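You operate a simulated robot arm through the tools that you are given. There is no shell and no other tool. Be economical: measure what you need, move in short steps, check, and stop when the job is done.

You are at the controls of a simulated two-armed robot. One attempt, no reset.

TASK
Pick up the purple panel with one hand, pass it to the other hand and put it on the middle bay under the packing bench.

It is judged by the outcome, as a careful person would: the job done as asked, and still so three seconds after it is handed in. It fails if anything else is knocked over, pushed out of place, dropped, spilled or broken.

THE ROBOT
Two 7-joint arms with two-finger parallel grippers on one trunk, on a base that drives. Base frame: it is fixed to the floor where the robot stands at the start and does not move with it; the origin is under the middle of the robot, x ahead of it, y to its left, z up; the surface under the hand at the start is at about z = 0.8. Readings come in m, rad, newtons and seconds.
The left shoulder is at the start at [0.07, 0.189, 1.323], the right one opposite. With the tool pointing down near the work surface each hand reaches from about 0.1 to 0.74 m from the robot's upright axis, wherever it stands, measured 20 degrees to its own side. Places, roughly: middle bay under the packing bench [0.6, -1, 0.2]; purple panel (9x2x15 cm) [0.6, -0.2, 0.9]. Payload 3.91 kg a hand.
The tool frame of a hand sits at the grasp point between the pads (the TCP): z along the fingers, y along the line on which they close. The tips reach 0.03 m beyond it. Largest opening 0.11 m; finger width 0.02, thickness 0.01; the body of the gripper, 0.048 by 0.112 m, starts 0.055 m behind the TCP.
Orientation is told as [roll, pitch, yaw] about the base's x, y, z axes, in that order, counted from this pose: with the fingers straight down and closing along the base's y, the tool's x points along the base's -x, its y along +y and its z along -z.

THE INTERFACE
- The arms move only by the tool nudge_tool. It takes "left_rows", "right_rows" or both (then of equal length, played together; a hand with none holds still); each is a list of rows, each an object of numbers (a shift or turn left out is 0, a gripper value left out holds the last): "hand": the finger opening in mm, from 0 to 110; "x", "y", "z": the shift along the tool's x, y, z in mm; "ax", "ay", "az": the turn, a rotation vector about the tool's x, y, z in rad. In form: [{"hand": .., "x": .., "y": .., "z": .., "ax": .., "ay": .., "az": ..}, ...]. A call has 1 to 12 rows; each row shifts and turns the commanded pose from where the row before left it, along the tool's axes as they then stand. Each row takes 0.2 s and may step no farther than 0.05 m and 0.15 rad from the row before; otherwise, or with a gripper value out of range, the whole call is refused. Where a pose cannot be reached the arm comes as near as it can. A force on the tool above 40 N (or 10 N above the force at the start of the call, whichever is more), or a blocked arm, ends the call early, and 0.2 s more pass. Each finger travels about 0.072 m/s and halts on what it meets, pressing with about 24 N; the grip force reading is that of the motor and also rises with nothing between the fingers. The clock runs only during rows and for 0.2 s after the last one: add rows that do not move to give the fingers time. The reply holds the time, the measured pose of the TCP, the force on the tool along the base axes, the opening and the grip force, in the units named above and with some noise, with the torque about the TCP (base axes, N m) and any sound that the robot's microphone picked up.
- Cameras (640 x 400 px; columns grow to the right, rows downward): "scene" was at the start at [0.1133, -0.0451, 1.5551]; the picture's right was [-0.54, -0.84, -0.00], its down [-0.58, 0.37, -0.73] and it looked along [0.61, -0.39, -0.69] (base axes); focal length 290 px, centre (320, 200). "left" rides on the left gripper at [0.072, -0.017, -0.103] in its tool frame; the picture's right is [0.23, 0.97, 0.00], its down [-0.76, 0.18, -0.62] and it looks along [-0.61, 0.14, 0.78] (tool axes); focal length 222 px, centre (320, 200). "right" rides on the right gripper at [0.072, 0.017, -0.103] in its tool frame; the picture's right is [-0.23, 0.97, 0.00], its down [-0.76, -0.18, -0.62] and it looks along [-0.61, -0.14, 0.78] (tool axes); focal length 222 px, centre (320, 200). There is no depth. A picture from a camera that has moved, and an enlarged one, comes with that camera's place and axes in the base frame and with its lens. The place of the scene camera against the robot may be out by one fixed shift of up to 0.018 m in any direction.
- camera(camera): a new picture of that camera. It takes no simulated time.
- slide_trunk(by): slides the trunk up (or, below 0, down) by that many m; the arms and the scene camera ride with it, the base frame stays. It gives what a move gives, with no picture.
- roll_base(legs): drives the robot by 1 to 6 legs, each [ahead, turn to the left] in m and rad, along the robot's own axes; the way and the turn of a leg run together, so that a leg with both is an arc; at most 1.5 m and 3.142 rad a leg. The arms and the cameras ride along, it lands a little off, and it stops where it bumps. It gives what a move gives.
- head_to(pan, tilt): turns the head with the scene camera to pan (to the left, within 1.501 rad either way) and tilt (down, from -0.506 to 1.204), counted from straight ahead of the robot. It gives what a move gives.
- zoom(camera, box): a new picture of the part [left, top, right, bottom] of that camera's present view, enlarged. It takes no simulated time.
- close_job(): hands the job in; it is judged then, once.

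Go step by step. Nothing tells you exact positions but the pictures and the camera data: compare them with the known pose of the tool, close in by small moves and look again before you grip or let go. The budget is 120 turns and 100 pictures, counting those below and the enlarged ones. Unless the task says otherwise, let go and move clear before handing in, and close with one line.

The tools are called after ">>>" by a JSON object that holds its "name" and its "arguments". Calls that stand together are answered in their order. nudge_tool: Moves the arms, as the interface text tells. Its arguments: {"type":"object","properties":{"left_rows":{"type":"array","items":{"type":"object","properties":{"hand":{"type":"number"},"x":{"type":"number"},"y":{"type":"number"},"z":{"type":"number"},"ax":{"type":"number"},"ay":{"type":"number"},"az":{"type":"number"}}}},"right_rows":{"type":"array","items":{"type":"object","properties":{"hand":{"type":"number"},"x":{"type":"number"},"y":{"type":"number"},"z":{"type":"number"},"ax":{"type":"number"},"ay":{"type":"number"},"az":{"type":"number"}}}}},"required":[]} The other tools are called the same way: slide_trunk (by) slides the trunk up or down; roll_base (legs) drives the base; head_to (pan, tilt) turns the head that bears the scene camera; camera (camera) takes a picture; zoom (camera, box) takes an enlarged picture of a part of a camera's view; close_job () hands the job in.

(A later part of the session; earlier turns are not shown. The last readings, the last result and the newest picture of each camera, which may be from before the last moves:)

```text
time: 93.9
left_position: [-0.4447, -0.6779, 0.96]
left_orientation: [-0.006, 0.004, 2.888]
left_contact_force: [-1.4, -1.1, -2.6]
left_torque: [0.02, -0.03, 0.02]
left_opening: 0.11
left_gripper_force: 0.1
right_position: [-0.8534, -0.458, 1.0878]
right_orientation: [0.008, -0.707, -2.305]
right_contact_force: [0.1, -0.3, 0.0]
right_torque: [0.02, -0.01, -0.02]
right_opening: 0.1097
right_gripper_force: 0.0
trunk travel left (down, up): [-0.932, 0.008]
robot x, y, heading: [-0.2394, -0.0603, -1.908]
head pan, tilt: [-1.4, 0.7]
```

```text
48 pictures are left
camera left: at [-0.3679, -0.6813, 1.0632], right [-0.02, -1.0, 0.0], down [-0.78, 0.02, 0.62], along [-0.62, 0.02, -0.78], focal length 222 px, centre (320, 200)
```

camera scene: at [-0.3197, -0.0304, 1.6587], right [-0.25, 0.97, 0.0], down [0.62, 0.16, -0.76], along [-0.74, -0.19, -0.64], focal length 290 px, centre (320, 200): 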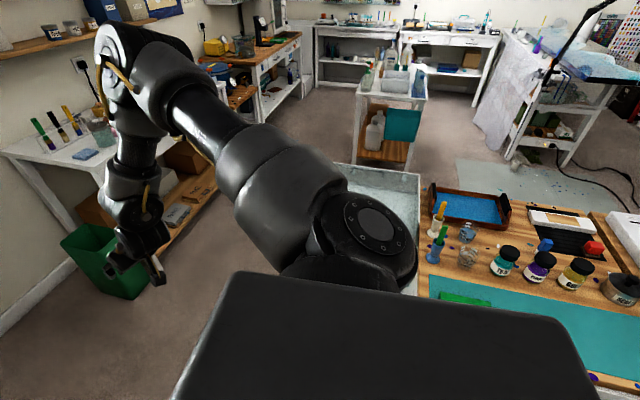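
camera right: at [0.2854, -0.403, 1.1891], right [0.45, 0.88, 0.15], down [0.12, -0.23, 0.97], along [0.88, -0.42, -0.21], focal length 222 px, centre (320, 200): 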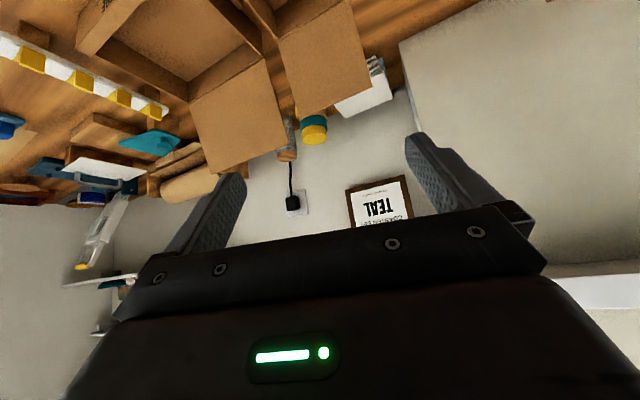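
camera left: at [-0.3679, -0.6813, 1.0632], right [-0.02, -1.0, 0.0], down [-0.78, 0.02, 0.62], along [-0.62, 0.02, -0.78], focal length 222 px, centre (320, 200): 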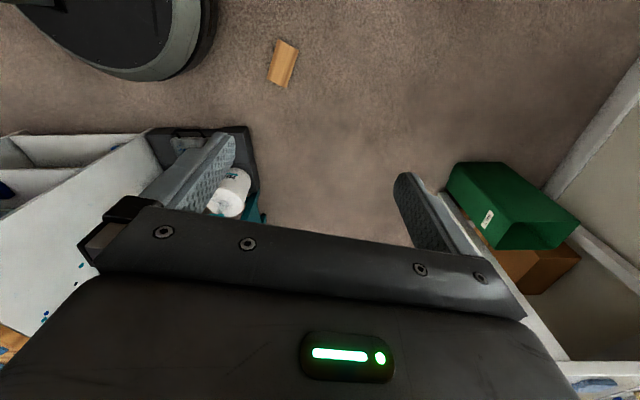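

Turned fine; the panel's position agrees. I move the left hand over the grip point and align its yaw.

>>> {"name": "nudge_tool", "arguments": {"left_rows": [{"x": -16, "y": -33, "az": 0.05}, {"x": -18, "y": -33, "az": 0.05}, {"x": -19, "y": -32, "az": 0.05}, {"x": -20, "y": -31, "az": 0.04}, {}]}}

>>> {"name": "head_to", "arguments": {"pan": 0.2, "tilt": 1.0}}

>>> {"name": "camera", "arguments": {"camera": "scene"}}

```text
time: 95.3
left_position: [-0.43, -0.5837, 0.9566]
left_orientation: [0.026, 0.077, 2.754]
left_contact_force: [-0.2, 0.2, 0.7]
left_torque: [0.04, -0.01, 0.0]
left_opening: 0.1103
left_gripper_force: 0.0
right_position: [-0.854, -0.4562, 1.0866]
right_orientation: [0.008, -0.707, -2.306]
right_contact_force: [0.6, 0.0, -0.1]
right_torque: [-0.02, 0.0, 0.0]
right_opening: 0.1099
right_gripper_force: 0.0
trunk travel left (down, up): [-0.932, 0.008]
robot x, y, heading: [-0.2379, -0.0549, -1.91]
head pan, tilt: [-1.4, 0.7]
stopped in row 5 (left hand): the arm was blocked; the commanded pose is now the measured one
```

```text
time: 97.0
left_position: [-0.4288, -0.5828, 0.9576]
left_orientation: [0.023, 0.077, 2.755]
left_contact_force: [-0.5, -0.5, 1.7]
left_torque: [-0.01, 0.0, -0.02]
left_opening: 0.1098
left_gripper_force: 0.0
right_position: [-0.8533, -0.456, 1.0873]
right_orientation: [0.009, -0.707, -2.305]
right_contact_force: [-0.9, -0.7, 0.4]
right_torque: [0.01, 0.01, -0.01]
right_opening: 0.11
right_gripper_force: 0.0
trunk travel left (down, up): [-0.932, 0.008]
robot x, y, heading: [-0.2404, -0.056, -1.908]
head pan, tilt: [0.201, 1.0]
```

```text
47 pictures are left
camera scene: at [-0.2712, -0.176, 1.6354], right [-0.99, 0.14, 0.0], down [0.11, 0.83, -0.54], along [-0.07, -0.54, -0.84], focal length 290 px, centre (320, 200)
```

scene: 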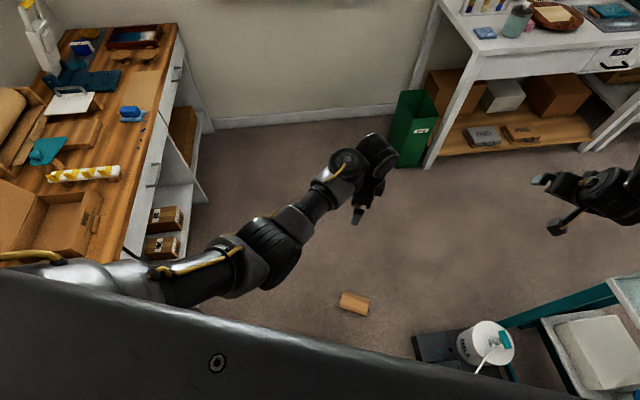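

The left hand folds too tightly there. I back the base a little for more room, and raise the right hand so it stays high when the trunk goes down.

>>> {"name": "roll_base", "arguments": {"legs": [[-0.07, 0]]}}

>>> {"name": "nudge_tool", "arguments": {"right_rows": [{"x": -26, "z": -30}, {"x": -26, "z": -30}, {"x": -26, "z": -30}, {"x": -26, "z": -30}, {}]}}

```text
time: 98.0
left_position: [-0.4089, -0.5235, 0.9521]
left_orientation: [0.014, 0.076, 2.757]
left_contact_force: [-0.3, -0.7, 0.3]
left_torque: [0.02, 0.0, 0.02]
left_opening: 0.1098
left_gripper_force: 0.1
right_position: [-0.8331, -0.3999, 1.0834]
right_orientation: [0.007, -0.7, -2.302]
right_contact_force: [-0.7, -0.8, 0.4]
right_torque: [0.04, -0.03, -0.04]
right_opening: 0.1101
right_gripper_force: 0.1
trunk travel left (down, up): [-0.932, 0.008]
robot x, y, heading: [-0.2182, 0.0068, -1.908]
head pan, tilt: [0.201, 1.0]
```

```text
time: 99.2
left_position: [-0.4059, -0.5177, 0.956]
left_orientation: [0.02, 0.077, 2.758]
left_contact_force: [0.1, -0.4, -0.1]
left_torque: [0.04, 0.01, -0.02]
left_opening: 0.1101
left_gripper_force: 0.0
right_position: [-0.8315, -0.3926, 1.2457]
right_orientation: [0.009, -0.705, -2.305]
right_contact_force: [0.2, -0.2, 0.1]
right_torque: [0.01, -0.02, -0.01]
right_opening: 0.1101
right_gripper_force: 0.0
trunk travel left (down, up): [-0.932, 0.008]
robot x, y, heading: [-0.2154, 0.0037, -1.908]
head pan, tilt: [0.201, 1.0]
```

>>> {"name": "nudge_tool", "arguments": {"left_rows": [{"x": -29, "y": 21, "z": 25, "ay": -0.04, "ax": 0.01, "az": 0.03}, {"x": -29, "y": 21, "z": 25, "ay": -0.037, "ax": 0.01, "az": 0.03}, {}]}}

>>> {"name": "camera", "arguments": {"camera": "left"}}

```text
time: 100.0
left_position: [-0.4495, -0.5374, 0.9134]
left_orientation: [0.012, 0.007, 2.707]
left_contact_force: [0.4, -0.1, 0.3]
left_torque: [0.01, -0.03, 0.0]
left_opening: 0.1102
left_gripper_force: 0.0
left hand out of reach, approached as far as the arm can: row 2
right_position: [-0.8283, -0.3907, 1.2485]
right_orientation: [0.009, -0.708, -2.303]
right_contact_force: [0.2, -0.1, -0.3]
right_torque: [-0.01, -0.02, -0.04]
right_opening: 0.1096
right_gripper_force: 0.1
trunk travel left (down, up): [-0.932, 0.008]
robot x, y, heading: [-0.2156, 0.0084, -1.904]
head pan, tilt: [0.201, 1.0]
```

```text
46 pictures are left
camera left: at [-0.3743, -0.5511, 1.0161], right [-0.2, -0.98, 0.01], down [-0.77, 0.17, 0.62], along [-0.61, 0.12, -0.78], focal length 222 px, centre (320, 200)
```

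left: 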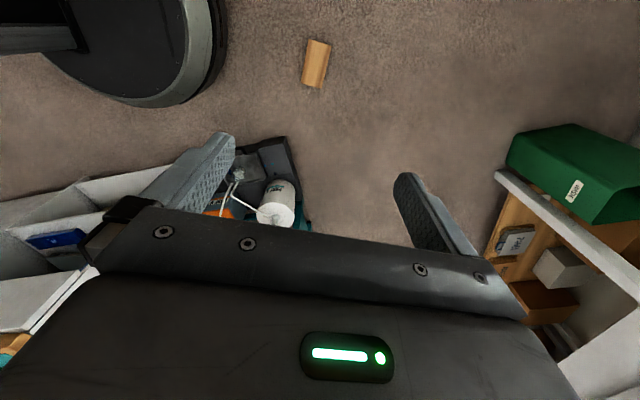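

The panel is aligned with the hand, centre ≈ (-0.496, -0.521). I lower the trunk in stages and watch the surroundings.

>>> {"name": "slide_trunk", "arguments": {"by": -0.4}}

>>> {"name": "camera", "arguments": {"camera": "scene"}}

>>> {"name": "camera", "arguments": {"camera": "left"}}

```text
time: 103.8
left_position: [-0.4462, -0.5348, 0.5077]
left_orientation: [0.003, 0.013, 2.707]
left_contact_force: [-0.4, -0.4, 0.4]
left_torque: [0.0, 0.0, 0.0]
left_opening: 0.1101
left_gripper_force: 0.1
right_position: [-0.8303, -0.3912, 0.8474]
right_orientation: [0.008, -0.71, -2.304]
right_contact_force: [-0.6, -0.2, -0.5]
right_torque: [0.01, 0.01, -0.02]
right_opening: 0.1099
right_gripper_force: 0.0
trunk travel left (down, up): [-0.532, 0.408]
robot x, y, heading: [-0.2177, 0.0118, -1.906]
head pan, tilt: [0.201, 1.0]
```

```text
45 pictures are left
camera scene: at [-0.2481, -0.1106, 1.2354], right [-0.99, 0.13, 0.0], down [0.11, 0.83, -0.54], along [-0.07, -0.54, -0.84], focal length 290 px, centre (320, 200)
```

scene: 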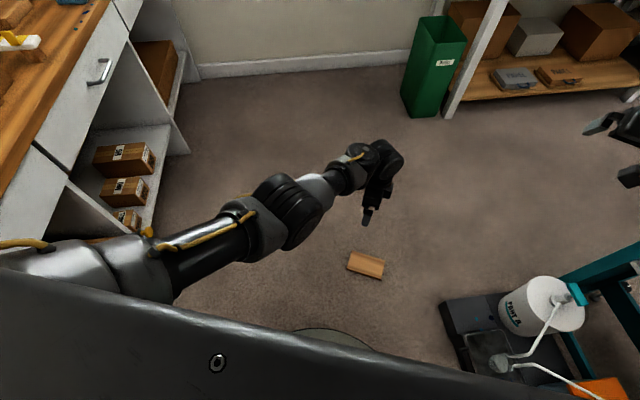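

```text
44 pictures are left
camera left: at [-0.3725, -0.5491, 0.6102], right [-0.2, -0.98, 0.0], down [-0.77, 0.16, 0.61], along [-0.6, 0.12, -0.79], focal length 222 px, centre (320, 200)
```

left: 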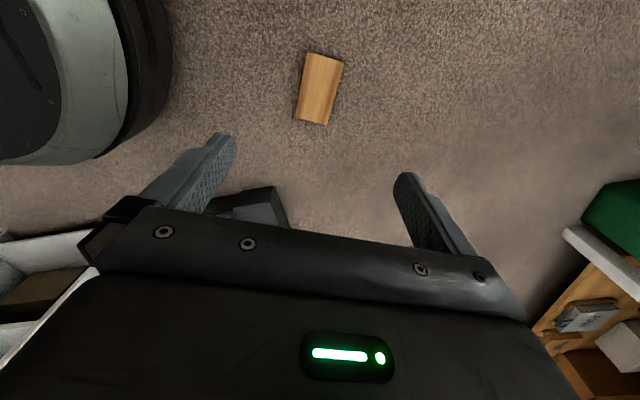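

>>> {"name": "slide_trunk", "arguments": {"by": -0.4}}

>>> {"name": "nudge_tool", "arguments": {"left_rows": [{"x": -19, "y": 7}, {}]}}

>>> {"name": "camera", "arguments": {"camera": "left"}}

>>> {"name": "camera", "arguments": {"camera": "scene"}}

```text
time: 107.6
left_position: [-0.4461, -0.5352, 0.1076]
left_orientation: [0.0, 0.012, 2.707]
left_contact_force: [0.5, 0.4, -0.3]
left_torque: [0.0, 0.01, -0.01]
left_opening: 0.1102
left_gripper_force: 0.1
right_position: [-0.8295, -0.3912, 0.4457]
right_orientation: [0.007, -0.71, -2.304]
right_contact_force: [0.0, 0.2, 0.9]
right_torque: [-0.01, -0.02, 0.04]
right_opening: 0.11
right_gripper_force: 0.0
trunk travel left (down, up): [-0.132, 0.808]
robot x, y, heading: [-0.2132, 0.0115, -1.899]
head pan, tilt: [0.201, 1.0]
```

```text
time: 108.4
left_position: [-0.4384, -0.5454, 0.1012]
left_orientation: [-0.001, 0.032, 2.727]
left_contact_force: [0.0, -0.2, -0.1]
left_torque: [-0.01, 0.03, 0.0]
left_opening: 0.1098
left_gripper_force: 0.0
left hand out of reach, approached as far as the arm can: row 1
right_position: [-0.8301, -0.392, 0.447]
right_orientation: [0.009, -0.708, -2.303]
right_contact_force: [0.6, 0.0, 0.2]
right_torque: [-0.01, 0.01, 0.03]
right_opening: 0.1102
right_gripper_force: 0.1
trunk travel left (down, up): [-0.132, 0.808]
robot x, y, heading: [-0.2162, 0.005, -1.909]
head pan, tilt: [0.201, 1.0]
stopped in row 2 (left hand): the arm was blocked; the commanded pose is now the measured one
```

```text
43 pictures are left
camera left: at [-0.3664, -0.5583, 0.2051], right [-0.19, -0.98, 0.01], down [-0.79, 0.15, 0.6], along [-0.59, 0.1, -0.8], focal length 222 px, centre (320, 200)
```

left: 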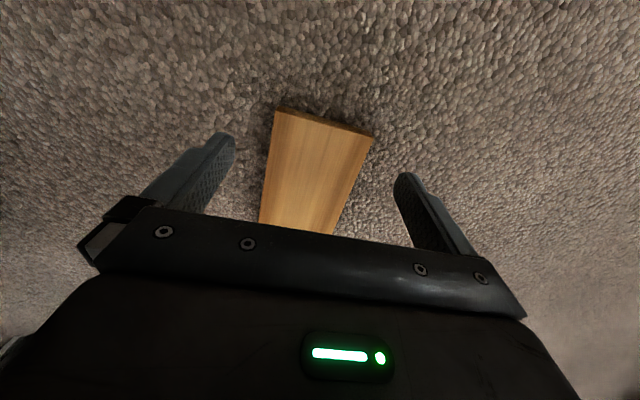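

```text
42 pictures are left
camera scene: at [-0.248, -0.1107, 0.8354], right [-0.99, 0.13, 0.0], down [0.11, 0.83, -0.54], along [-0.07, -0.54, -0.84], focal length 290 px, centre (320, 200)
```

scene: 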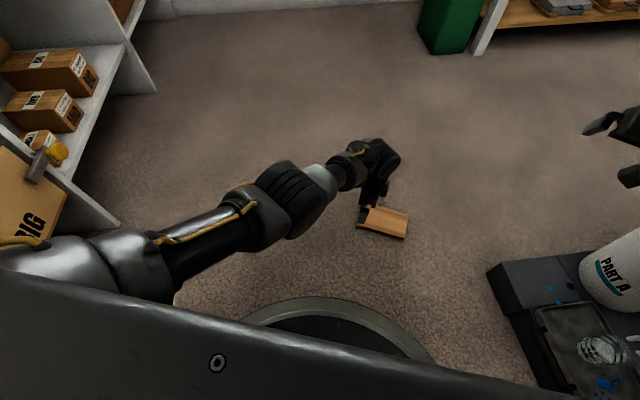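

The arm hit its inward limit, but a small right turn of the base (0.05 rad) brings the hand exactly over the grip point.

>>> {"name": "roll_base", "arguments": {"legs": [[0, -0.05]]}}

>>> {"name": "camera", "arguments": {"camera": "left"}}

```text
time: 109.2
left_position: [-0.4655, -0.532, 0.0992]
left_orientation: [-0.004, 0.035, 2.675]
left_contact_force: [0.3, 0.1, -0.6]
left_torque: [-0.02, 0.0, 0.02]
left_opening: 0.11
left_gripper_force: 0.0
right_position: [-0.8493, -0.3608, 0.4471]
right_orientation: [0.011, -0.709, -2.354]
right_contact_force: [0.2, 0.5, 0.4]
right_torque: [0.01, -0.02, 0.0]
right_opening: 0.1101
right_gripper_force: 0.1
trunk travel left (down, up): [-0.132, 0.808]
robot x, y, heading: [-0.2146, 0.0085, -1.955]
head pan, tilt: [0.201, 1.0]
```

```text
41 pictures are left
camera left: at [-0.3941, -0.5486, 0.2035], right [-0.24, -0.97, 0.01], down [-0.78, 0.19, 0.6], along [-0.58, 0.14, -0.8], focal length 222 px, centre (320, 200)
```

left: 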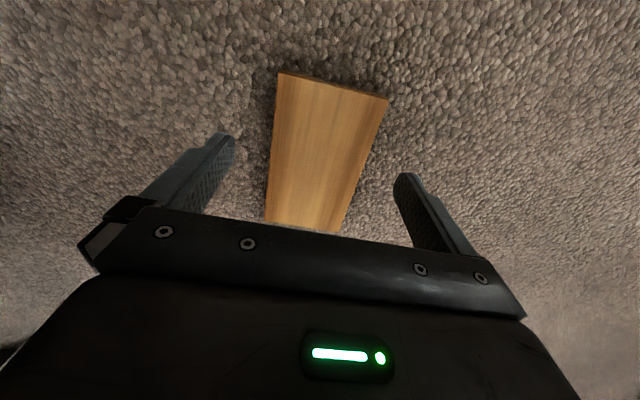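

Aligned: the grip point is about 4 cm from the panel's near end. I lower the last stretch and look.

>>> {"name": "slide_trunk", "arguments": {"by": -0.064}}

>>> {"name": "camera", "arguments": {"camera": "left"}}

```text
time: 110.3
left_position: [-0.4648, -0.5334, 0.0346]
left_orientation: [-0.002, 0.035, 2.676]
left_contact_force: [-1.0, -1.0, 0.5]
left_torque: [-0.01, 0.02, -0.02]
left_opening: 0.11
left_gripper_force: 0.0
right_position: [-0.8499, -0.3614, 0.3835]
right_orientation: [0.008, -0.708, -2.354]
right_contact_force: [0.0, 0.3, 0.8]
right_torque: [0.0, -0.02, -0.04]
right_opening: 0.1103
right_gripper_force: 0.0
trunk travel left (down, up): [-0.068, 0.872]
robot x, y, heading: [-0.221, 0.0077, -1.957]
head pan, tilt: [0.201, 1.0]
```

```text
40 pictures are left
camera left: at [-0.3936, -0.5492, 0.1397], right [-0.23, -0.97, 0.01], down [-0.78, 0.19, 0.6], along [-0.58, 0.14, -0.8], focal length 222 px, centre (320, 200)
```

left: 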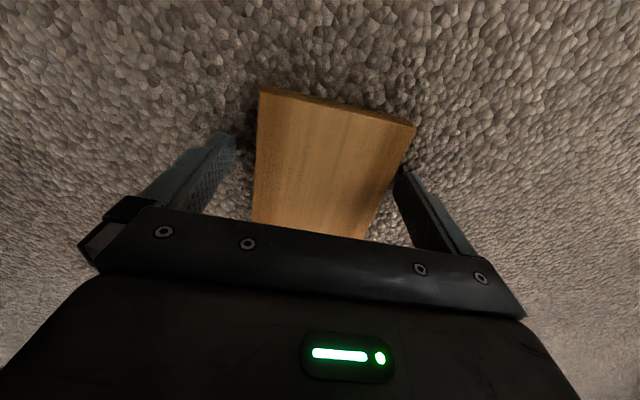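

Slightly off to one side: I shift 5 mm toward the right finger, lower a few more millimetres and close.

>>> {"name": "nudge_tool", "arguments": {"left_rows": [{"y": 5}, {"z": 4}, {}, {"hand": 95}, {"hand": 70}, {"hand": 40}, {}, {}]}}

>>> {"name": "camera", "arguments": {"camera": "left"}}

```text
time: 112.1
left_position: [-0.4473, -0.5544, 0.0301]
left_orientation: [0.005, 0.055, 2.7]
left_contact_force: [5.0, 7.9, 19.4]
left_torque: [1.28, -0.17, -0.27]
left_opening: 0.0884
left_gripper_force: 24.1
right_position: [-0.8498, -0.36, 0.3837]
right_orientation: [0.011, -0.708, -2.354]
right_contact_force: [-0.3, 0.3, 0.0]
right_torque: [-0.02, -0.01, -0.02]
right_opening: 0.11
right_gripper_force: 0.0
trunk travel left (down, up): [-0.068, 0.872]
robot x, y, heading: [-0.2149, 0.011, -1.951]
head pan, tilt: [0.201, 1.0]
```

```text
39 pictures are left
camera left: at [-0.3768, -0.5673, 0.1368], right [-0.21, -0.98, 0.02], down [-0.79, 0.18, 0.58], along [-0.57, 0.11, -0.81], focal length 222 px, centre (320, 200)
```

left: 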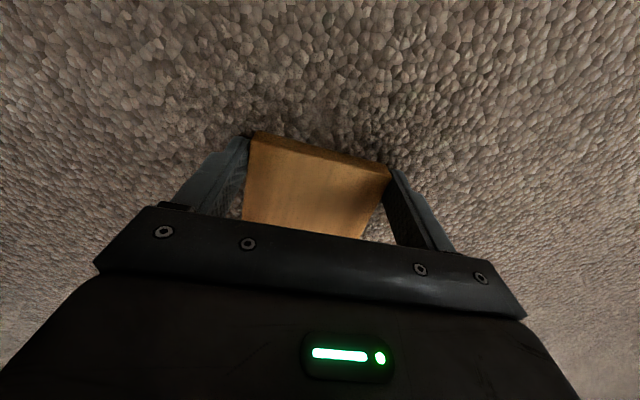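

The hand drifted toward the panel's end while closing, so this grip is too marginal. I open, rise and correct with the base.

>>> {"name": "nudge_tool", "arguments": {"left_rows": [{"hand": 110}, {}, {}, {}]}}

>>> {"name": "slide_trunk", "arguments": {"by": 0.06}}

>>> {"name": "camera", "arguments": {"camera": "left"}}

```text
time: 113.1
left_position: [-0.4464, -0.5542, 0.0303]
left_orientation: [0.007, 0.056, 2.698]
left_contact_force: [-2.2, -6.2, 13.7]
left_torque: [0.58, -0.2, -0.11]
left_opening: 0.1067
left_gripper_force: 0.0
right_position: [-0.8502, -0.3603, 0.3833]
right_orientation: [0.011, -0.71, -2.354]
right_contact_force: [0.9, 0.2, 0.1]
right_torque: [0.01, -0.01, -0.01]
right_opening: 0.1099
right_gripper_force: 0.0
trunk travel left (down, up): [-0.068, 0.872]
robot x, y, heading: [-0.2193, 0.0063, -1.955]
head pan, tilt: [0.201, 1.0]
```

```text
time: 114.1
left_position: [-0.4469, -0.5546, 0.0885]
left_orientation: [0.005, 0.056, 2.699]
left_contact_force: [-0.3, 0.5, -0.5]
left_torque: [0.0, -0.03, 0.02]
left_opening: 0.1101
left_gripper_force: 0.0
right_position: [-0.8499, -0.3603, 0.4428]
right_orientation: [0.009, -0.706, -2.355]
right_contact_force: [0.1, -0.6, -0.5]
right_torque: [0.01, 0.02, -0.02]
right_opening: 0.1101
right_gripper_force: 0.1
trunk travel left (down, up): [-0.128, 0.812]
robot x, y, heading: [-0.2152, 0.0076, -1.955]
head pan, tilt: [0.201, 1.0]
```

```text
38 pictures are left
camera left: at [-0.3766, -0.5669, 0.1948], right [-0.21, -0.98, 0.02], down [-0.79, 0.18, 0.58], along [-0.57, 0.11, -0.81], focal length 222 px, centre (320, 200)
```

left: 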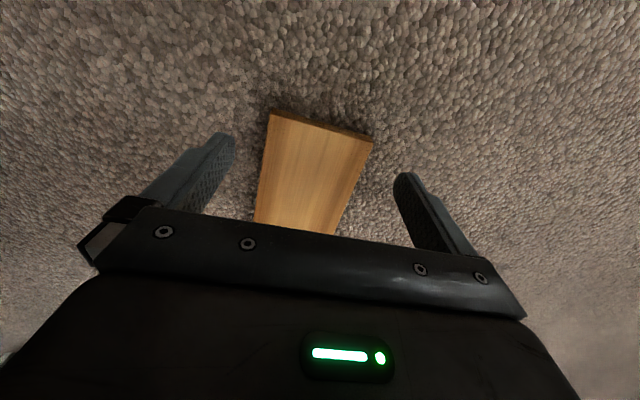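

>>> {"name": "roll_base", "arguments": {"legs": [[0, -0.056]]}}

>>> {"name": "slide_trunk", "arguments": {"by": -0.056}}

>>> {"name": "camera", "arguments": {"camera": "left"}}

```text
time: 114.9
left_position: [-0.4776, -0.5416, 0.0898]
left_orientation: [0.005, 0.056, 2.643]
left_contact_force: [0.3, -0.4, 0.0]
left_torque: [-0.03, 0.04, -0.01]
left_opening: 0.11
left_gripper_force: 0.2
right_position: [-0.8693, -0.3244, 0.443]
right_orientation: [0.009, -0.707, -2.411]
right_contact_force: [0.3, 0.2, 0.6]
right_torque: [-0.01, 0.0, 0.01]
right_opening: 0.11
right_gripper_force: 0.1
trunk travel left (down, up): [-0.128, 0.812]
robot x, y, heading: [-0.2154, 0.0043, -2.013]
head pan, tilt: [0.201, 1.0]
```

```text
time: 115.9
left_position: [-0.4775, -0.5429, 0.0344]
left_orientation: [0.004, 0.059, 2.646]
left_contact_force: [-0.3, 1.0, 0.2]
left_torque: [0.0, -0.02, 0.0]
left_opening: 0.1102
left_gripper_force: 0.0
right_position: [-0.869, -0.3235, 0.3882]
right_orientation: [0.009, -0.709, -2.412]
right_contact_force: [-0.3, -0.3, -0.2]
right_torque: [0.02, 0.02, 0.03]
right_opening: 0.1104
right_gripper_force: 0.1
trunk travel left (down, up): [-0.072, 0.868]
robot x, y, heading: [-0.2178, 0.0062, -2.017]
head pan, tilt: [0.201, 1.0]
```

```text
37 pictures are left
camera left: at [-0.4075, -0.5594, 0.1403], right [-0.26, -0.96, 0.02], down [-0.78, 0.23, 0.58], along [-0.56, 0.14, -0.82], focal length 222 px, centre (320, 200)
```

left: 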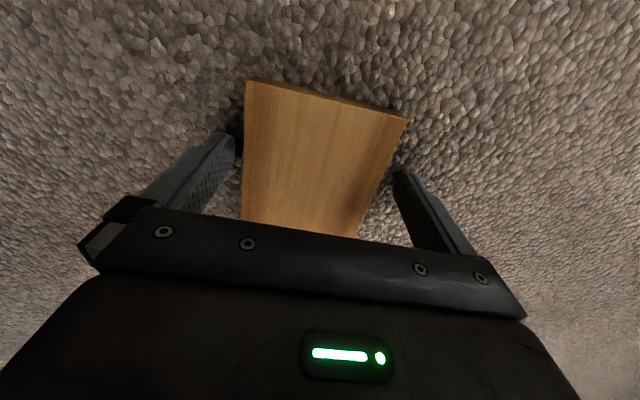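

Well placed now. I close with no other motion.

>>> {"name": "nudge_tool", "arguments": {"left_rows": [{"hand": 95}, {"hand": 80}, {"hand": 60}, {"hand": 40}, {}, {}]}}

>>> {"name": "slide_trunk", "arguments": {"by": 0.08}}

>>> {"name": "camera", "arguments": {"camera": "left"}}

>>> {"name": "camera", "arguments": {"camera": "scene"}}

```text
time: 117.3
left_position: [-0.477, -0.5436, 0.0336]
left_orientation: [0.005, 0.058, 2.646]
left_contact_force: [-1.3, -0.7, 3.1]
left_torque: [0.19, 0.01, -0.05]
left_opening: 0.0876
left_gripper_force: 23.9
right_position: [-0.8681, -0.324, 0.387]
right_orientation: [0.009, -0.709, -2.409]
right_contact_force: [-0.3, 0.3, -0.5]
right_torque: [-0.01, -0.04, 0.01]
right_opening: 0.1101
right_gripper_force: 0.1
trunk travel left (down, up): [-0.072, 0.868]
robot x, y, heading: [-0.2171, 0.0044, -2.013]
head pan, tilt: [0.201, 1.0]
```

```text
time: 118.5
left_position: [-0.4754, -0.5428, 0.1118]
left_orientation: [0.003, 0.057, 2.644]
left_contact_force: [0.0, -0.3, -1.4]
left_torque: [-0.04, 0.01, 0.01]
left_opening: 0.0876
left_gripper_force: 24.2
right_position: [-0.8698, -0.3238, 0.4663]
right_orientation: [0.009, -0.707, -2.411]
right_contact_force: [-0.3, 0.0, 0.5]
right_torque: [0.03, -0.02, 0.01]
right_opening: 0.11
right_gripper_force: 0.1
trunk travel left (down, up): [-0.152, 0.788]
robot x, y, heading: [-0.216, 0.0075, -2.01]
head pan, tilt: [0.201, 1.0]
```

```text
36 pictures are left
camera left: at [-0.4072, -0.5591, 0.2192], right [-0.26, -0.96, 0.02], down [-0.78, 0.23, 0.58], along [-0.56, 0.14, -0.82], focal length 222 px, centre (320, 200)
```

left: 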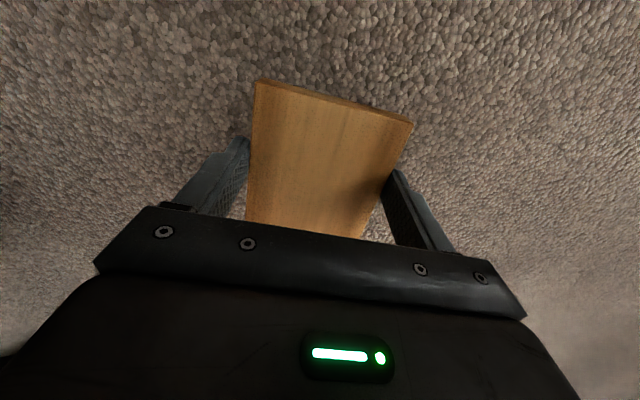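

```text
35 pictures are left
camera scene: at [-0.2606, -0.1074, 0.8553], right [-0.97, 0.24, 0.0], down [0.2, 0.82, -0.54], along [-0.13, -0.52, -0.84], focal length 290 px, centre (320, 200)
```

scene: 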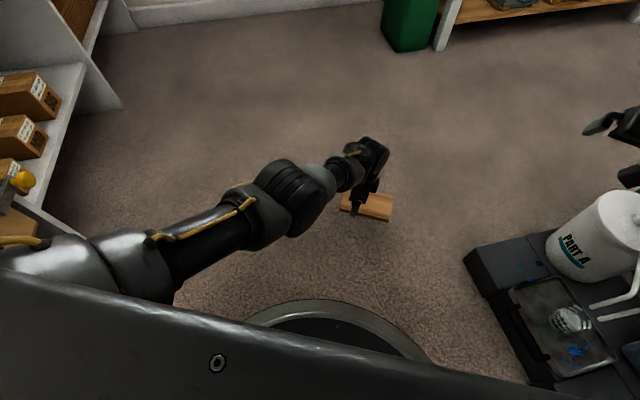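

The panel is held level and lifted cleanly. I raise the trunk and turn gently back toward the open aisle, checking that the grip holds.

>>> {"name": "slide_trunk", "arguments": {"by": 0.6}}

>>> {"name": "roll_base", "arguments": {"legs": [[0.0, 0.2]]}}

>>> {"name": "camera", "arguments": {"camera": "left"}}

```text
refused: 0.6 is not a number from -0.4 to 0.4
```

```text
time: 119.6
left_position: [-0.362, -0.585, 0.1145]
left_orientation: [0.007, 0.057, 2.848]
left_contact_force: [-0.1, 0.8, -1.9]
left_torque: [-0.07, -0.02, 0.0]
left_opening: 0.0878
left_gripper_force: 24.4
right_position: [-0.7905, -0.448, 0.4667]
right_orientation: [0.008, -0.708, -2.209]
right_contact_force: [-0.8, -1.0, 0.7]
right_torque: [0.0, -0.03, 0.03]
right_opening: 0.11
right_gripper_force: 0.0
trunk travel left (down, up): [-0.152, 0.788]
robot x, y, heading: [-0.2182, 0.0085, -1.811]
head pan, tilt: [0.201, 1.0]
```

```text
34 pictures are left
camera left: at [-0.2907, -0.5877, 0.2211], right [-0.06, -1.0, 0.02], down [-0.81, 0.06, 0.58], along [-0.58, 0.02, -0.81], focal length 222 px, centre (320, 200)
```

left: 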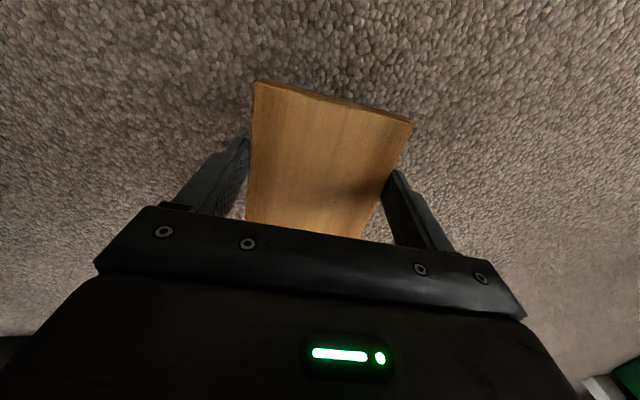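

>>> {"name": "slide_trunk", "arguments": {"by": 0.3}}

>>> {"name": "nudge_tool", "arguments": {"right_rows": [{"ax": -0.091, "az": -0.106}, {"ax": -0.091, "az": -0.106}, {"ax": -0.091, "az": -0.106}, {"ax": -0.091, "az": -0.106}, {"ax": -0.091, "az": -0.106}, {"ax": -0.091, "az": -0.106}, {"ax": -0.091, "az": -0.106}, {"ax": -0.091, "az": -0.106}, {"ax": -0.091, "az": -0.106}, {"ax": -0.091, "az": -0.106}, {}]}}

```text
time: 122.6
left_position: [-0.3606, -0.585, 0.4146]
left_orientation: [0.007, 0.056, 2.851]
left_contact_force: [0.2, 1.0, -2.8]
left_torque: [0.02, -0.03, 0.01]
left_opening: 0.0876
left_gripper_force: 24.2
right_position: [-0.7911, -0.447, 0.7663]
right_orientation: [0.01, -0.707, -2.208]
right_contact_force: [0.1, 0.5, 1.1]
right_torque: [0.02, -0.01, -0.01]
right_opening: 0.1102
right_gripper_force: 0.1
trunk travel left (down, up): [-0.452, 0.488]
robot x, y, heading: [-0.2156, 0.0063, -1.811]
head pan, tilt: [0.201, 1.0]
```

```text
time: 125.0
left_position: [-0.3616, -0.5852, 0.4162]
left_orientation: [0.008, 0.058, 2.852]
left_contact_force: [0.3, 0.4, -1.8]
left_torque: [-0.04, -0.05, -0.02]
left_opening: 0.0875
left_gripper_force: 24.1
right_position: [-0.791, -0.4482, 0.767]
right_orientation: [0.003, -0.717, -0.808]
right_contact_force: [0.2, 0.1, 1.0]
right_torque: [-0.01, -0.02, 0.03]
right_opening: 0.11
right_gripper_force: 0.0
trunk travel left (down, up): [-0.452, 0.488]
robot x, y, heading: [-0.2159, 0.0065, -1.816]
head pan, tilt: [0.201, 1.0]
```

The right hand turns freely and the left grip is steady. I finish aligning the right hand so its fingers point along the panel from its free end, then test lowering it.

>>> {"name": "nudge_tool", "arguments": {"right_rows": [{"ax": -0.085, "az": -0.1}, {"ax": -0.085, "az": -0.1}, {"ax": -0.085, "az": -0.1}, {"ax": -0.085, "az": -0.1}, {"ay": -0.12}, {"ay": -0.12}, {"ay": -0.12}, {"ay": -0.12}, {}]}}

>>> {"name": "nudge_tool", "arguments": {"right_rows": [{"x": 37, "z": 15}, {"x": 37, "z": 15}, {"x": 37, "z": 15}, {"x": 37, "z": 15}, {}]}}

```text
time: 127.0
left_position: [-0.3621, -0.5855, 0.416]
left_orientation: [0.007, 0.057, 2.85]
left_contact_force: [-0.3, -0.3, -0.3]
left_torque: [-0.02, -0.06, -0.05]
left_opening: 0.0873
left_gripper_force: 23.8
right_position: [-0.7857, -0.4338, 0.7718]
right_orientation: [-0.006, -1.017, -0.277]
right_contact_force: [-0.1, 0.5, -1.1]
right_torque: [-0.02, 0.0, 0.01]
right_opening: 0.1099
right_gripper_force: 0.1
right hand out of reach, approached as far as the arm can: row 7, 8
trunk travel left (down, up): [-0.452, 0.488]
robot x, y, heading: [-0.2178, 0.0075, -1.811]
head pan, tilt: [0.201, 1.0]
```

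```text
time: 128.2
left_position: [-0.3617, -0.5855, 0.4157]
left_orientation: [0.007, 0.057, 2.851]
left_contact_force: [0.4, -0.6, -1.1]
left_torque: [0.0, -0.06, 0.0]
left_opening: 0.0873
left_gripper_force: 24.1
right_position: [-0.783, -0.3899, 0.7198]
right_orientation: [-0.008, -1.016, -0.277]
right_contact_force: [1.6, 0.4, 0.2]
right_torque: [-0.01, 0.01, -0.01]
right_opening: 0.1098
right_gripper_force: 0.1
right hand out of reach, approached as far as the arm can: row 1, 2, 3, 4
trunk travel left (down, up): [-0.452, 0.488]
robot x, y, heading: [-0.2128, 0.0072, -1.813]
head pan, tilt: [0.201, 1.0]
```

>>> {"name": "nudge_tool", "arguments": {"right_rows": [{"x": -20, "z": 40}, {"x": -20, "z": 40}, {"x": -20, "z": 40}, {"x": -10, "z": 42}, {"x": 38, "z": 23}, {"x": 38, "z": 23}, {"x": 38, "z": 23}, {}]}}

>>> {"name": "head_to", "arguments": {"pan": -0.3, "tilt": 0.8}}

>>> {"name": "camera", "arguments": {"camera": "scene"}}

```text
time: 130.0
left_position: [-0.3619, -0.5849, 0.4152]
left_orientation: [0.006, 0.055, 2.851]
left_contact_force: [-0.1, 0.2, -1.7]
left_torque: [0.0, -0.03, 0.02]
left_opening: 0.0873
left_gripper_force: 24.2
right_position: [-0.6212, -0.4279, 0.6881]
right_orientation: [-0.007, -1.014, -0.277]
right_contact_force: [-0.5, -0.5, 0.3]
right_torque: [0.01, -0.02, 0.0]
right_opening: 0.11
right_gripper_force: 0.1
right hand out of reach, approached as far as the arm can: row 5, 6, 7
trunk travel left (down, up): [-0.452, 0.488]
robot x, y, heading: [-0.2189, 0.0073, -1.812]
head pan, tilt: [0.201, 1.0]
```

```text
time: 130.9
left_position: [-0.3624, -0.5855, 0.416]
left_orientation: [0.007, 0.057, 2.851]
left_contact_force: [-0.2, 0.6, -0.9]
left_torque: [-0.04, -0.09, 0.0]
left_opening: 0.0874
left_gripper_force: 24.2
right_position: [-0.6221, -0.4278, 0.6878]
right_orientation: [-0.006, -1.016, -0.277]
right_contact_force: [0.3, 0.4, -0.4]
right_torque: [-0.03, -0.03, -0.04]
right_opening: 0.11
right_gripper_force: 0.0
trunk travel left (down, up): [-0.452, 0.488]
robot x, y, heading: [-0.2121, 0.006, -1.808]
head pan, tilt: [-0.3, 0.799]
```

```text
33 pictures are left
camera scene: at [-0.2759, -0.1123, 1.1704], right [-0.86, 0.51, 0.0], down [0.37, 0.62, -0.7], along [-0.36, -0.6, -0.72], focal length 290 px, centre (320, 200)
```

scene: 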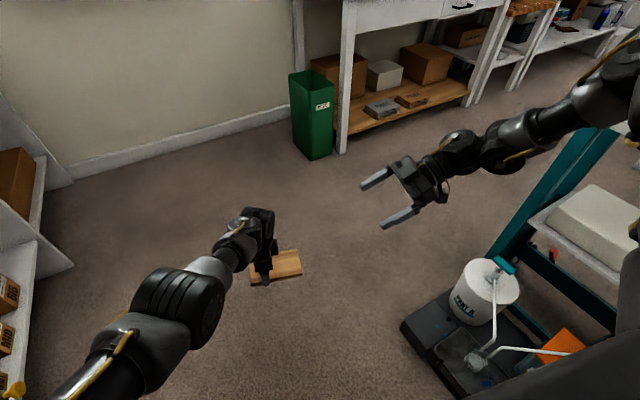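

The panel sits well in the left hand and the right hand points at it from its side, about 30 cm higher. I raise the left hand toward it.

>>> {"name": "nudge_tool", "arguments": {"left_rows": [{"z": -40, "y": 8}, {"z": -40, "y": 8}, {"z": -40, "y": 8}, {"z": -40, "y": 8}, {}]}}

```text
time: 132.1
left_position: [-0.3806, -0.6108, 0.5731]
left_orientation: [0.008, 0.056, 2.85]
left_contact_force: [0.3, -0.5, -1.3]
left_torque: [-0.02, -0.04, 0.0]
left_opening: 0.0874
left_gripper_force: 23.5
right_position: [-0.6219, -0.4288, 0.6871]
right_orientation: [-0.005, -1.016, -0.276]
right_contact_force: [-0.2, 0.7, 0.2]
right_torque: [-0.02, 0.0, -0.03]
right_opening: 0.11
right_gripper_force: 0.1
trunk travel left (down, up): [-0.452, 0.488]
robot x, y, heading: [-0.2164, 0.0087, -1.816]
head pan, tilt: [-0.3, 0.799]
```

>>> {"name": "nudge_tool", "arguments": {"left_rows": [{"z": -40, "y": 5}, {"z": -40, "y": 5}, {"z": -30, "y": 5}, {}]}}

>>> {"name": "camera", "arguments": {"camera": "right"}}

>>> {"name": "camera", "arguments": {"camera": "scene"}}

```text
time: 133.1
left_position: [-0.3881, -0.6238, 0.6859]
left_orientation: [0.008, 0.057, 2.849]
left_contact_force: [0.2, 0.2, -1.5]
left_torque: [-0.03, -0.08, -0.01]
left_opening: 0.0876
left_gripper_force: 24.2
right_position: [-0.6201, -0.4287, 0.6867]
right_orientation: [-0.006, -1.015, -0.279]
right_contact_force: [1.0, -0.2, -0.3]
right_torque: [0.03, 0.01, 0.02]
right_opening: 0.11
right_gripper_force: 0.1
trunk travel left (down, up): [-0.452, 0.488]
robot x, y, heading: [-0.2154, 0.0057, -1.814]
head pan, tilt: [-0.3, 0.799]
```

```text
32 pictures are left
camera right: at [-0.7387, -0.377, 0.6794], right [0.39, 0.9, 0.19], down [-0.17, -0.13, 0.98], along [0.91, -0.41, 0.1], focal length 222 px, centre (320, 200)
```

right: 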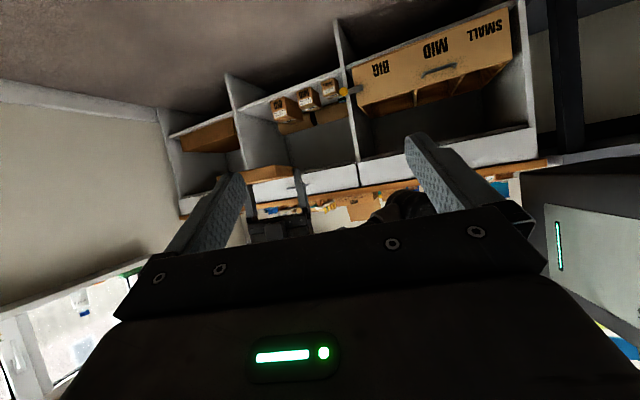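

```text
31 pictures are left
camera scene: at [-0.276, -0.1125, 1.1704], right [-0.86, 0.51, 0.0], down [0.37, 0.61, -0.7], along [-0.36, -0.6, -0.72], focal length 290 px, centre (320, 200)
```

scene: 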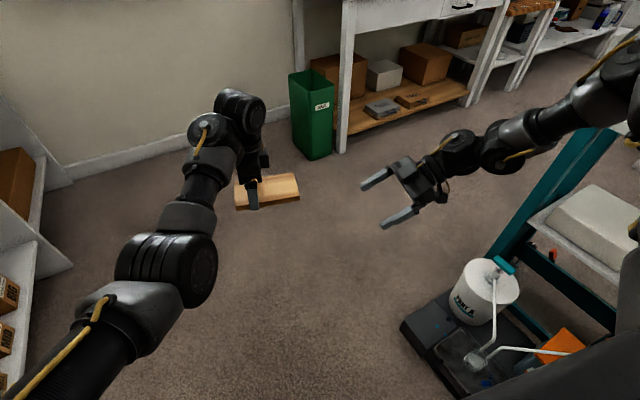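

Now nearly level. I align sideways: right hand 12 cm along its closing axis, left up 2 cm, then look from the right hand.

>>> {"name": "nudge_tool", "arguments": {"left_rows": [{"z": -22}, {}, {}, {}], "right_rows": [{"y": -41}, {"y": -41}, {"y": -41}, {}]}}

>>> {"name": "camera", "arguments": {"camera": "right"}}

>>> {"name": "camera", "arguments": {"camera": "scene"}}

```text
time: 134.1
left_position: [-0.3901, -0.624, 0.7083]
left_orientation: [0.007, 0.056, 2.848]
left_contact_force: [-0.1, -0.5, -1.5]
left_torque: [0.01, -0.06, 0.02]
left_opening: 0.0876
left_gripper_force: 24.1
right_position: [-0.6456, -0.4647, 0.7216]
right_orientation: [-0.005, -1.017, -0.277]
right_contact_force: [0.5, 0.5, 0.0]
right_torque: [-0.02, -0.02, -0.02]
right_opening: 0.1102
right_gripper_force: 0.0
right hand out of reach, approached as far as the arm can: row 1, 2, 3
trunk travel left (down, up): [-0.452, 0.488]
robot x, y, heading: [-0.2147, 0.0052, -1.812]
head pan, tilt: [-0.3, 0.799]
```

```text
30 pictures are left
camera right: at [-0.7622, -0.4134, 0.7135], right [0.39, 0.9, 0.19], down [-0.17, -0.13, 0.98], along [0.91, -0.41, 0.1], focal length 222 px, centre (320, 200)
```

right: 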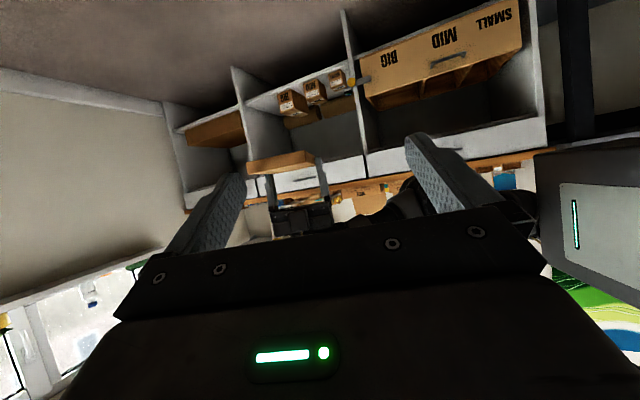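

```text
29 pictures are left
camera scene: at [-0.276, -0.1124, 1.1705], right [-0.86, 0.51, 0.0], down [0.37, 0.61, -0.7], along [-0.36, -0.6, -0.72], focal length 290 px, centre (320, 200)
```

scene: 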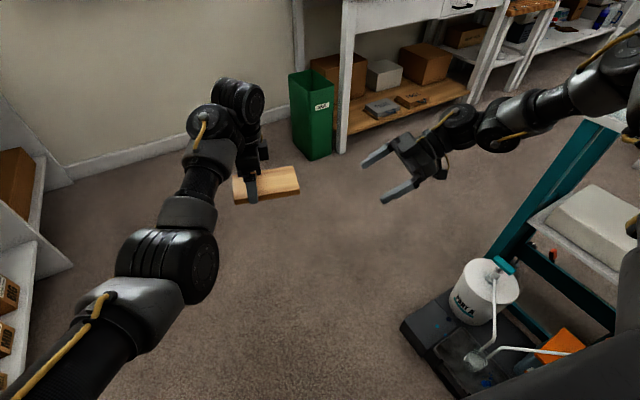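

>>> {"name": "nudge_tool", "arguments": {"left_rows": [{"y": -20}, {"y": -20}, {}, {}, {}, {}], "right_rows": [{"x": -20, "z": 40}, {"x": -20, "z": 40}, {"y": -35}, {"y": -35}, {}, {}]}}

```text
time: 135.5
left_position: [-0.3935, -0.6156, 0.7039]
left_orientation: [0.005, 0.059, 2.849]
left_contact_force: [-0.2, 0.6, -1.9]
left_torque: [-0.01, -0.01, -0.03]
left_opening: 0.0874
left_gripper_force: 24.0
left hand out of reach, approached as far as the arm can: row 1, 2
right_position: [-0.5619, -0.4939, 0.7219]
right_orientation: [-0.005, -1.015, -0.278]
right_contact_force: [0.0, 0.9, 0.3]
right_torque: [0.0, 0.0, 0.03]
right_opening: 0.1098
right_gripper_force: 0.0
right hand out of reach, approached as far as the arm can: row 2, 3, 4
trunk travel left (down, up): [-0.452, 0.488]
robot x, y, heading: [-0.2142, 0.0069, -1.811]
head pan, tilt: [-0.3, 0.799]
```

Both arms are near limits here. A steeper right hand (fingers more downward) puts its wrist higher, which this arm prefers; I try that.

>>> {"name": "nudge_tool", "arguments": {"right_rows": [{"ay": 0.14}, {"ay": 0.14}, {"ay": 0.14}, {"y": -30}, {"y": -30}, {"y": -15}, {}]}}

```text
time: 137.1
left_position: [-0.3941, -0.6168, 0.7044]
left_orientation: [0.005, 0.06, 2.851]
left_contact_force: [-0.2, -0.2, -1.9]
left_torque: [0.02, -0.02, -0.01]
left_opening: 0.0874
left_gripper_force: 23.8
right_position: [-0.5896, -0.5414, 0.7357]
right_orientation: [-0.005, -0.597, -0.281]
right_contact_force: [0.2, 0.3, 0.2]
right_torque: [-0.02, 0.0, 0.03]
right_opening: 0.1102
right_gripper_force: 0.0
right hand out of reach, approached as far as the arm can: row 5, 6
trunk travel left (down, up): [-0.452, 0.488]
robot x, y, heading: [-0.217, 0.01, -1.813]
head pan, tilt: [-0.3, 0.799]
```

That works much better. I move in further, staying just short of the panel's end.

>>> {"name": "nudge_tool", "arguments": {"right_rows": [{"x": -33, "z": 22}, {"x": -16, "z": 11, "y": -18}, {}]}}

>>> {"name": "camera", "arguments": {"camera": "right"}}

>>> {"name": "camera", "arguments": {"camera": "scene"}}

```text
time: 137.9
left_position: [-0.3938, -0.6158, 0.7042]
left_orientation: [0.008, 0.057, 2.85]
left_contact_force: [0.1, 0.0, -1.2]
left_torque: [-0.03, -0.07, 0.02]
left_opening: 0.0877
left_gripper_force: 24.3
right_position: [-0.55, -0.5371, 0.7523]
right_orientation: [-0.006, -0.596, -0.282]
right_contact_force: [0.0, 0.7, 0.3]
right_torque: [0.04, 0.01, 0.0]
right_opening: 0.11
right_gripper_force: 0.0
right hand out of reach, approached as far as the arm can: row 1, 2
trunk travel left (down, up): [-0.452, 0.488]
robot x, y, heading: [-0.2127, 0.0067, -1.81]
head pan, tilt: [-0.3, 0.799]
```

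```text
28 pictures are left
camera right: at [-0.6599, -0.4885, 0.7963], right [0.45, 0.88, 0.12], down [0.22, -0.24, 0.94], along [0.86, -0.4, -0.31], focal length 222 px, centre (320, 200)
```

right: 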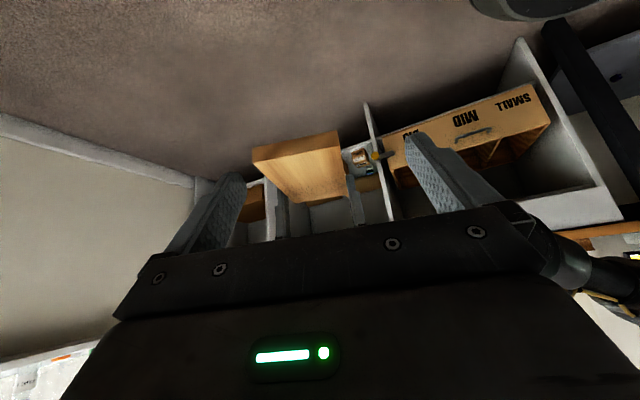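

```text
27 pictures are left
camera scene: at [-0.2758, -0.1123, 1.1705], right [-0.86, 0.51, 0.0], down [0.37, 0.61, -0.7], along [-0.36, -0.6, -0.72], focal length 290 px, centre (320, 200)
```

scene: 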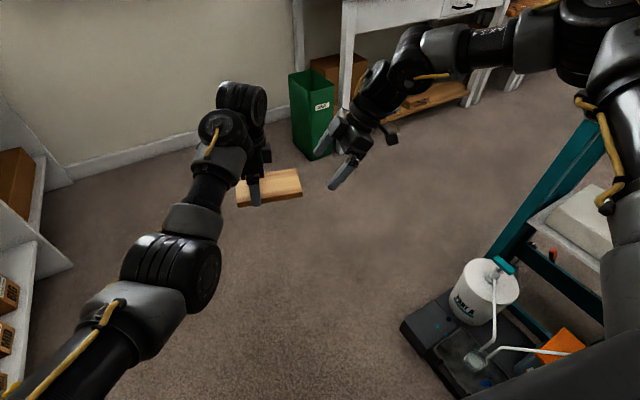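

The right hand is nearly there; it tends to sit a bit higher. I tilt the left hand so the panel's free end rises toward it.

>>> {"name": "nudge_tool", "arguments": {"left_rows": [{"z": -12, "ay": -0.145}, {"z": -12, "ay": -0.145}, {"ay": -0.145}, {"ay": -0.145}, {}]}}

>>> {"name": "camera", "arguments": {"camera": "right"}}

```text
time: 139.1
left_position: [-0.3761, -0.6336, 0.7201]
left_orientation: [0.01, -0.52, 2.85]
left_contact_force: [-0.1, 0.3, -1.5]
left_torque: [-0.04, -0.04, -0.01]
left_opening: 0.0876
left_gripper_force: 24.1
left hand out of reach, approached as far as the arm can: row 1, 2, 4
right_position: [-0.5508, -0.5379, 0.7518]
right_orientation: [-0.006, -0.595, -0.28]
right_contact_force: [0.3, 0.1, -1.5]
right_torque: [0.01, -0.04, -0.01]
right_opening: 0.1102
right_gripper_force: 0.0
trunk travel left (down, up): [-0.452, 0.488]
robot x, y, heading: [-0.2179, 0.0068, -1.814]
head pan, tilt: [-0.3, 0.799]
```

```text
26 pictures are left
camera right: at [-0.6603, -0.4884, 0.7961], right [0.45, 0.88, 0.12], down [0.22, -0.24, 0.94], along [0.86, -0.4, -0.3], focal length 222 px, centre (320, 200)
```

right: 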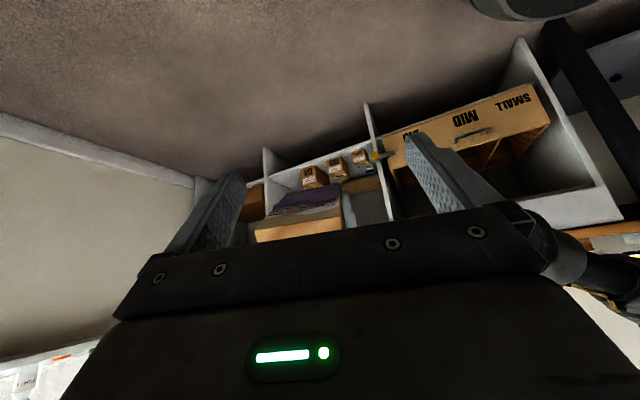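

The free end now faces the right hand well, 4 cm to the side. Rotating both hands about the vertical by 0.2 rad brings them in line.

>>> {"name": "nudge_tool", "arguments": {"left_rows": [{"ax": 0.05, "az": 0.087}, {"ax": 0.05, "az": 0.087}, {}], "right_rows": [{"ax": 0.056, "az": 0.083}, {"ax": 0.056, "az": 0.083}, {}]}}

>>> {"name": "camera", "arguments": {"camera": "right"}}

```text
time: 139.9
left_position: [-0.3802, -0.6343, 0.717]
left_orientation: [0.009, -0.523, 2.642]
left_contact_force: [-0.3, 0.0, -0.9]
left_torque: [-0.05, -0.04, 0.02]
left_opening: 0.0874
left_gripper_force: 24.1
left hand out of reach, approached as far as the arm can: row 1
right_position: [-0.5509, -0.5387, 0.752]
right_orientation: [-0.005, -0.597, -0.482]
right_contact_force: [0.2, -0.1, 0.7]
right_torque: [0.01, 0.0, -0.01]
right_opening: 0.11
right_gripper_force: 0.1
trunk travel left (down, up): [-0.452, 0.488]
robot x, y, heading: [-0.2147, 0.005, -1.807]
head pan, tilt: [-0.3, 0.799]
```

```text
25 pictures are left
camera right: at [-0.6486, -0.4693, 0.7958], right [0.62, 0.77, 0.12], down [0.17, -0.29, 0.94], along [0.77, -0.56, -0.31], focal length 222 px, centre (320, 200)
```

right: 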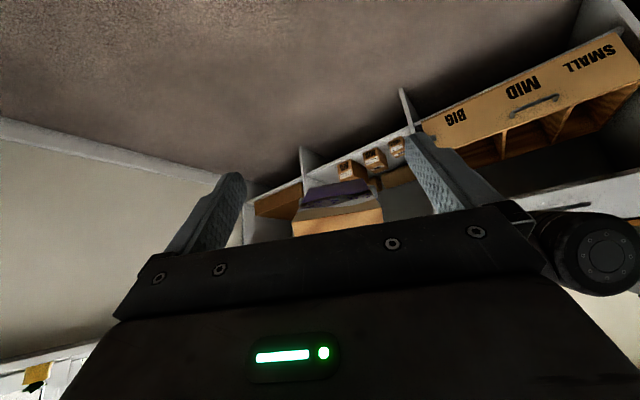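

Aligned within a few millimetres. I advance the right hand 8 cm along the panel and check.

>>> {"name": "nudge_tool", "arguments": {"right_rows": [{"x": -33, "z": 22}, {"x": -33, "z": 22}, {}]}}

>>> {"name": "camera", "arguments": {"camera": "right"}}

```text
time: 140.7
left_position: [-0.3786, -0.6339, 0.7165]
left_orientation: [0.01, -0.522, 2.645]
left_contact_force: [-0.5, 0.5, -1.5]
left_torque: [-0.03, -0.05, -0.01]
left_opening: 0.0876
left_gripper_force: 23.8
right_position: [-0.5036, -0.5393, 0.7709]
right_orientation: [-0.003, -0.599, -0.483]
right_contact_force: [0.7, -0.2, -0.6]
right_torque: [-0.03, 0.02, -0.02]
right_opening: 0.1099
right_gripper_force: 0.1
right hand out of reach, approached as far as the arm can: row 1, 2
trunk travel left (down, up): [-0.452, 0.488]
robot x, y, heading: [-0.2157, 0.0097, -1.813]
head pan, tilt: [-0.3, 0.799]
```

```text
24 pictures are left
camera right: at [-0.6016, -0.4689, 0.8141], right [0.62, 0.78, 0.12], down [0.17, -0.28, 0.94], along [0.77, -0.56, -0.3], focal length 222 px, centre (320, 200)
```

right: 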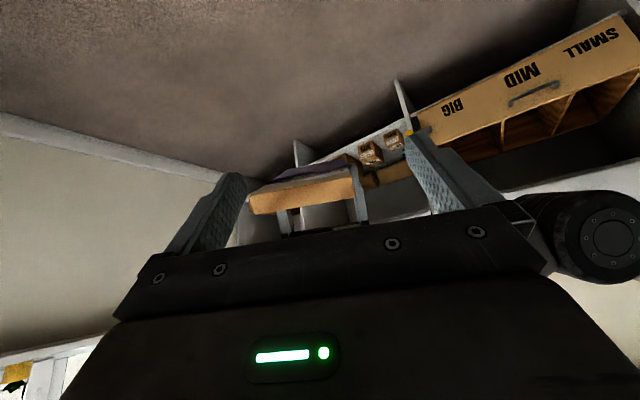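

The right arm creeps up at its limit, so I bring the panel to it: left hand up, back and toward the right.

>>> {"name": "nudge_tool", "arguments": {"left_rows": [{"x": -9, "z": -15}, {"x": -9, "z": -15}, {"y": -12}, {"y": -12}, {}]}}

```text
time: 141.9
left_position: [-0.3784, -0.6264, 0.7462]
left_orientation: [-0.001, -0.533, 2.639]
left_contact_force: [-0.6, -0.3, -1.7]
left_torque: [-0.04, -0.02, -0.01]
left_opening: 0.0874
left_gripper_force: 24.1
left hand out of reach, approached as far as the arm can: row 1, 2, 3, 4
right_position: [-0.5031, -0.5382, 0.7697]
right_orientation: [-0.003, -0.599, -0.481]
right_contact_force: [-0.3, 1.5, -0.5]
right_torque: [0.0, -0.04, 0.02]
right_opening: 0.1099
right_gripper_force: 0.1
trunk travel left (down, up): [-0.452, 0.488]
robot x, y, heading: [-0.2125, 0.0044, -1.817]
head pan, tilt: [-0.3, 0.799]
```

>>> {"name": "nudge_tool", "arguments": {"left_rows": [{"ax": 0.061, "az": 0.103}, {}, {}, {}], "right_rows": [{"ax": 0.067, "az": 0.099}, {"x": -28, "z": 26}, {"x": -16, "z": 16}, {}]}}

>>> {"name": "camera", "arguments": {"camera": "right"}}

```text
time: 142.9
left_position: [-0.3786, -0.6257, 0.7481]
left_orientation: [0.007, -0.522, 2.525]
left_contact_force: [-0.7, 0.2, -1.3]
left_torque: [-0.05, -0.07, 0.01]
left_opening: 0.0875
left_gripper_force: 24.1
right_position: [-0.4883, -0.5348, 0.7748]
right_orientation: [-0.003, -0.595, -0.604]
right_contact_force: [0.0, -0.7, 0.6]
right_torque: [-0.03, 0.03, 0.0]
right_opening: 0.1101
right_gripper_force: 0.0
right hand out of reach, approached as far as the arm can: row 2, 3
trunk travel left (down, up): [-0.452, 0.488]
robot x, y, heading: [-0.2192, 0.0053, -1.813]
head pan, tilt: [-0.3, 0.799]
```

```text
23 pictures are left
camera right: at [-0.5769, -0.454, 0.8179], right [0.71, 0.7, 0.13], down [0.13, -0.3, 0.94], along [0.69, -0.65, -0.3], focal length 222 px, centre (320, 200)
```

right: 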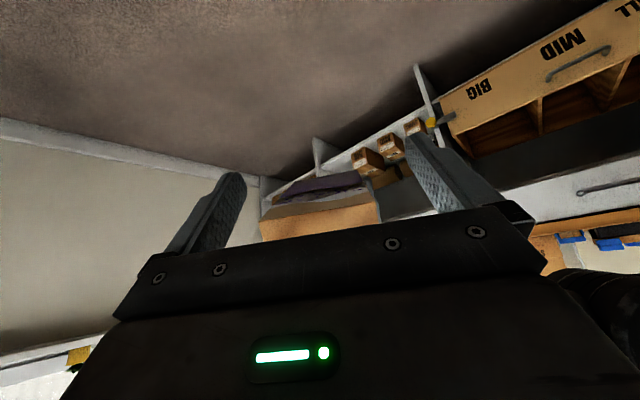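

>>> {"name": "nudge_tool", "arguments": {"left_rows": [{"x": -22, "z": 12}, {"x": -22, "z": 12}, {}]}}

```text
time: 143.7
left_position: [-0.3815, -0.6252, 0.7468]
left_orientation: [0.006, -0.522, 2.525]
left_contact_force: [-0.5, 0.0, -1.7]
left_torque: [-0.05, -0.04, 0.01]
left_opening: 0.0875
left_gripper_force: 24.5
left hand out of reach, approached as far as the arm can: row 1, 2
right_position: [-0.4876, -0.5352, 0.7744]
right_orientation: [-0.004, -0.597, -0.6]
right_contact_force: [-0.4, 0.2, -0.5]
right_torque: [0.0, -0.01, 0.01]
right_opening: 0.1102
right_gripper_force: 0.1
trunk travel left (down, up): [-0.452, 0.488]
robot x, y, heading: [-0.2151, 0.0104, -1.805]
head pan, tilt: [-0.3, 0.799]
```

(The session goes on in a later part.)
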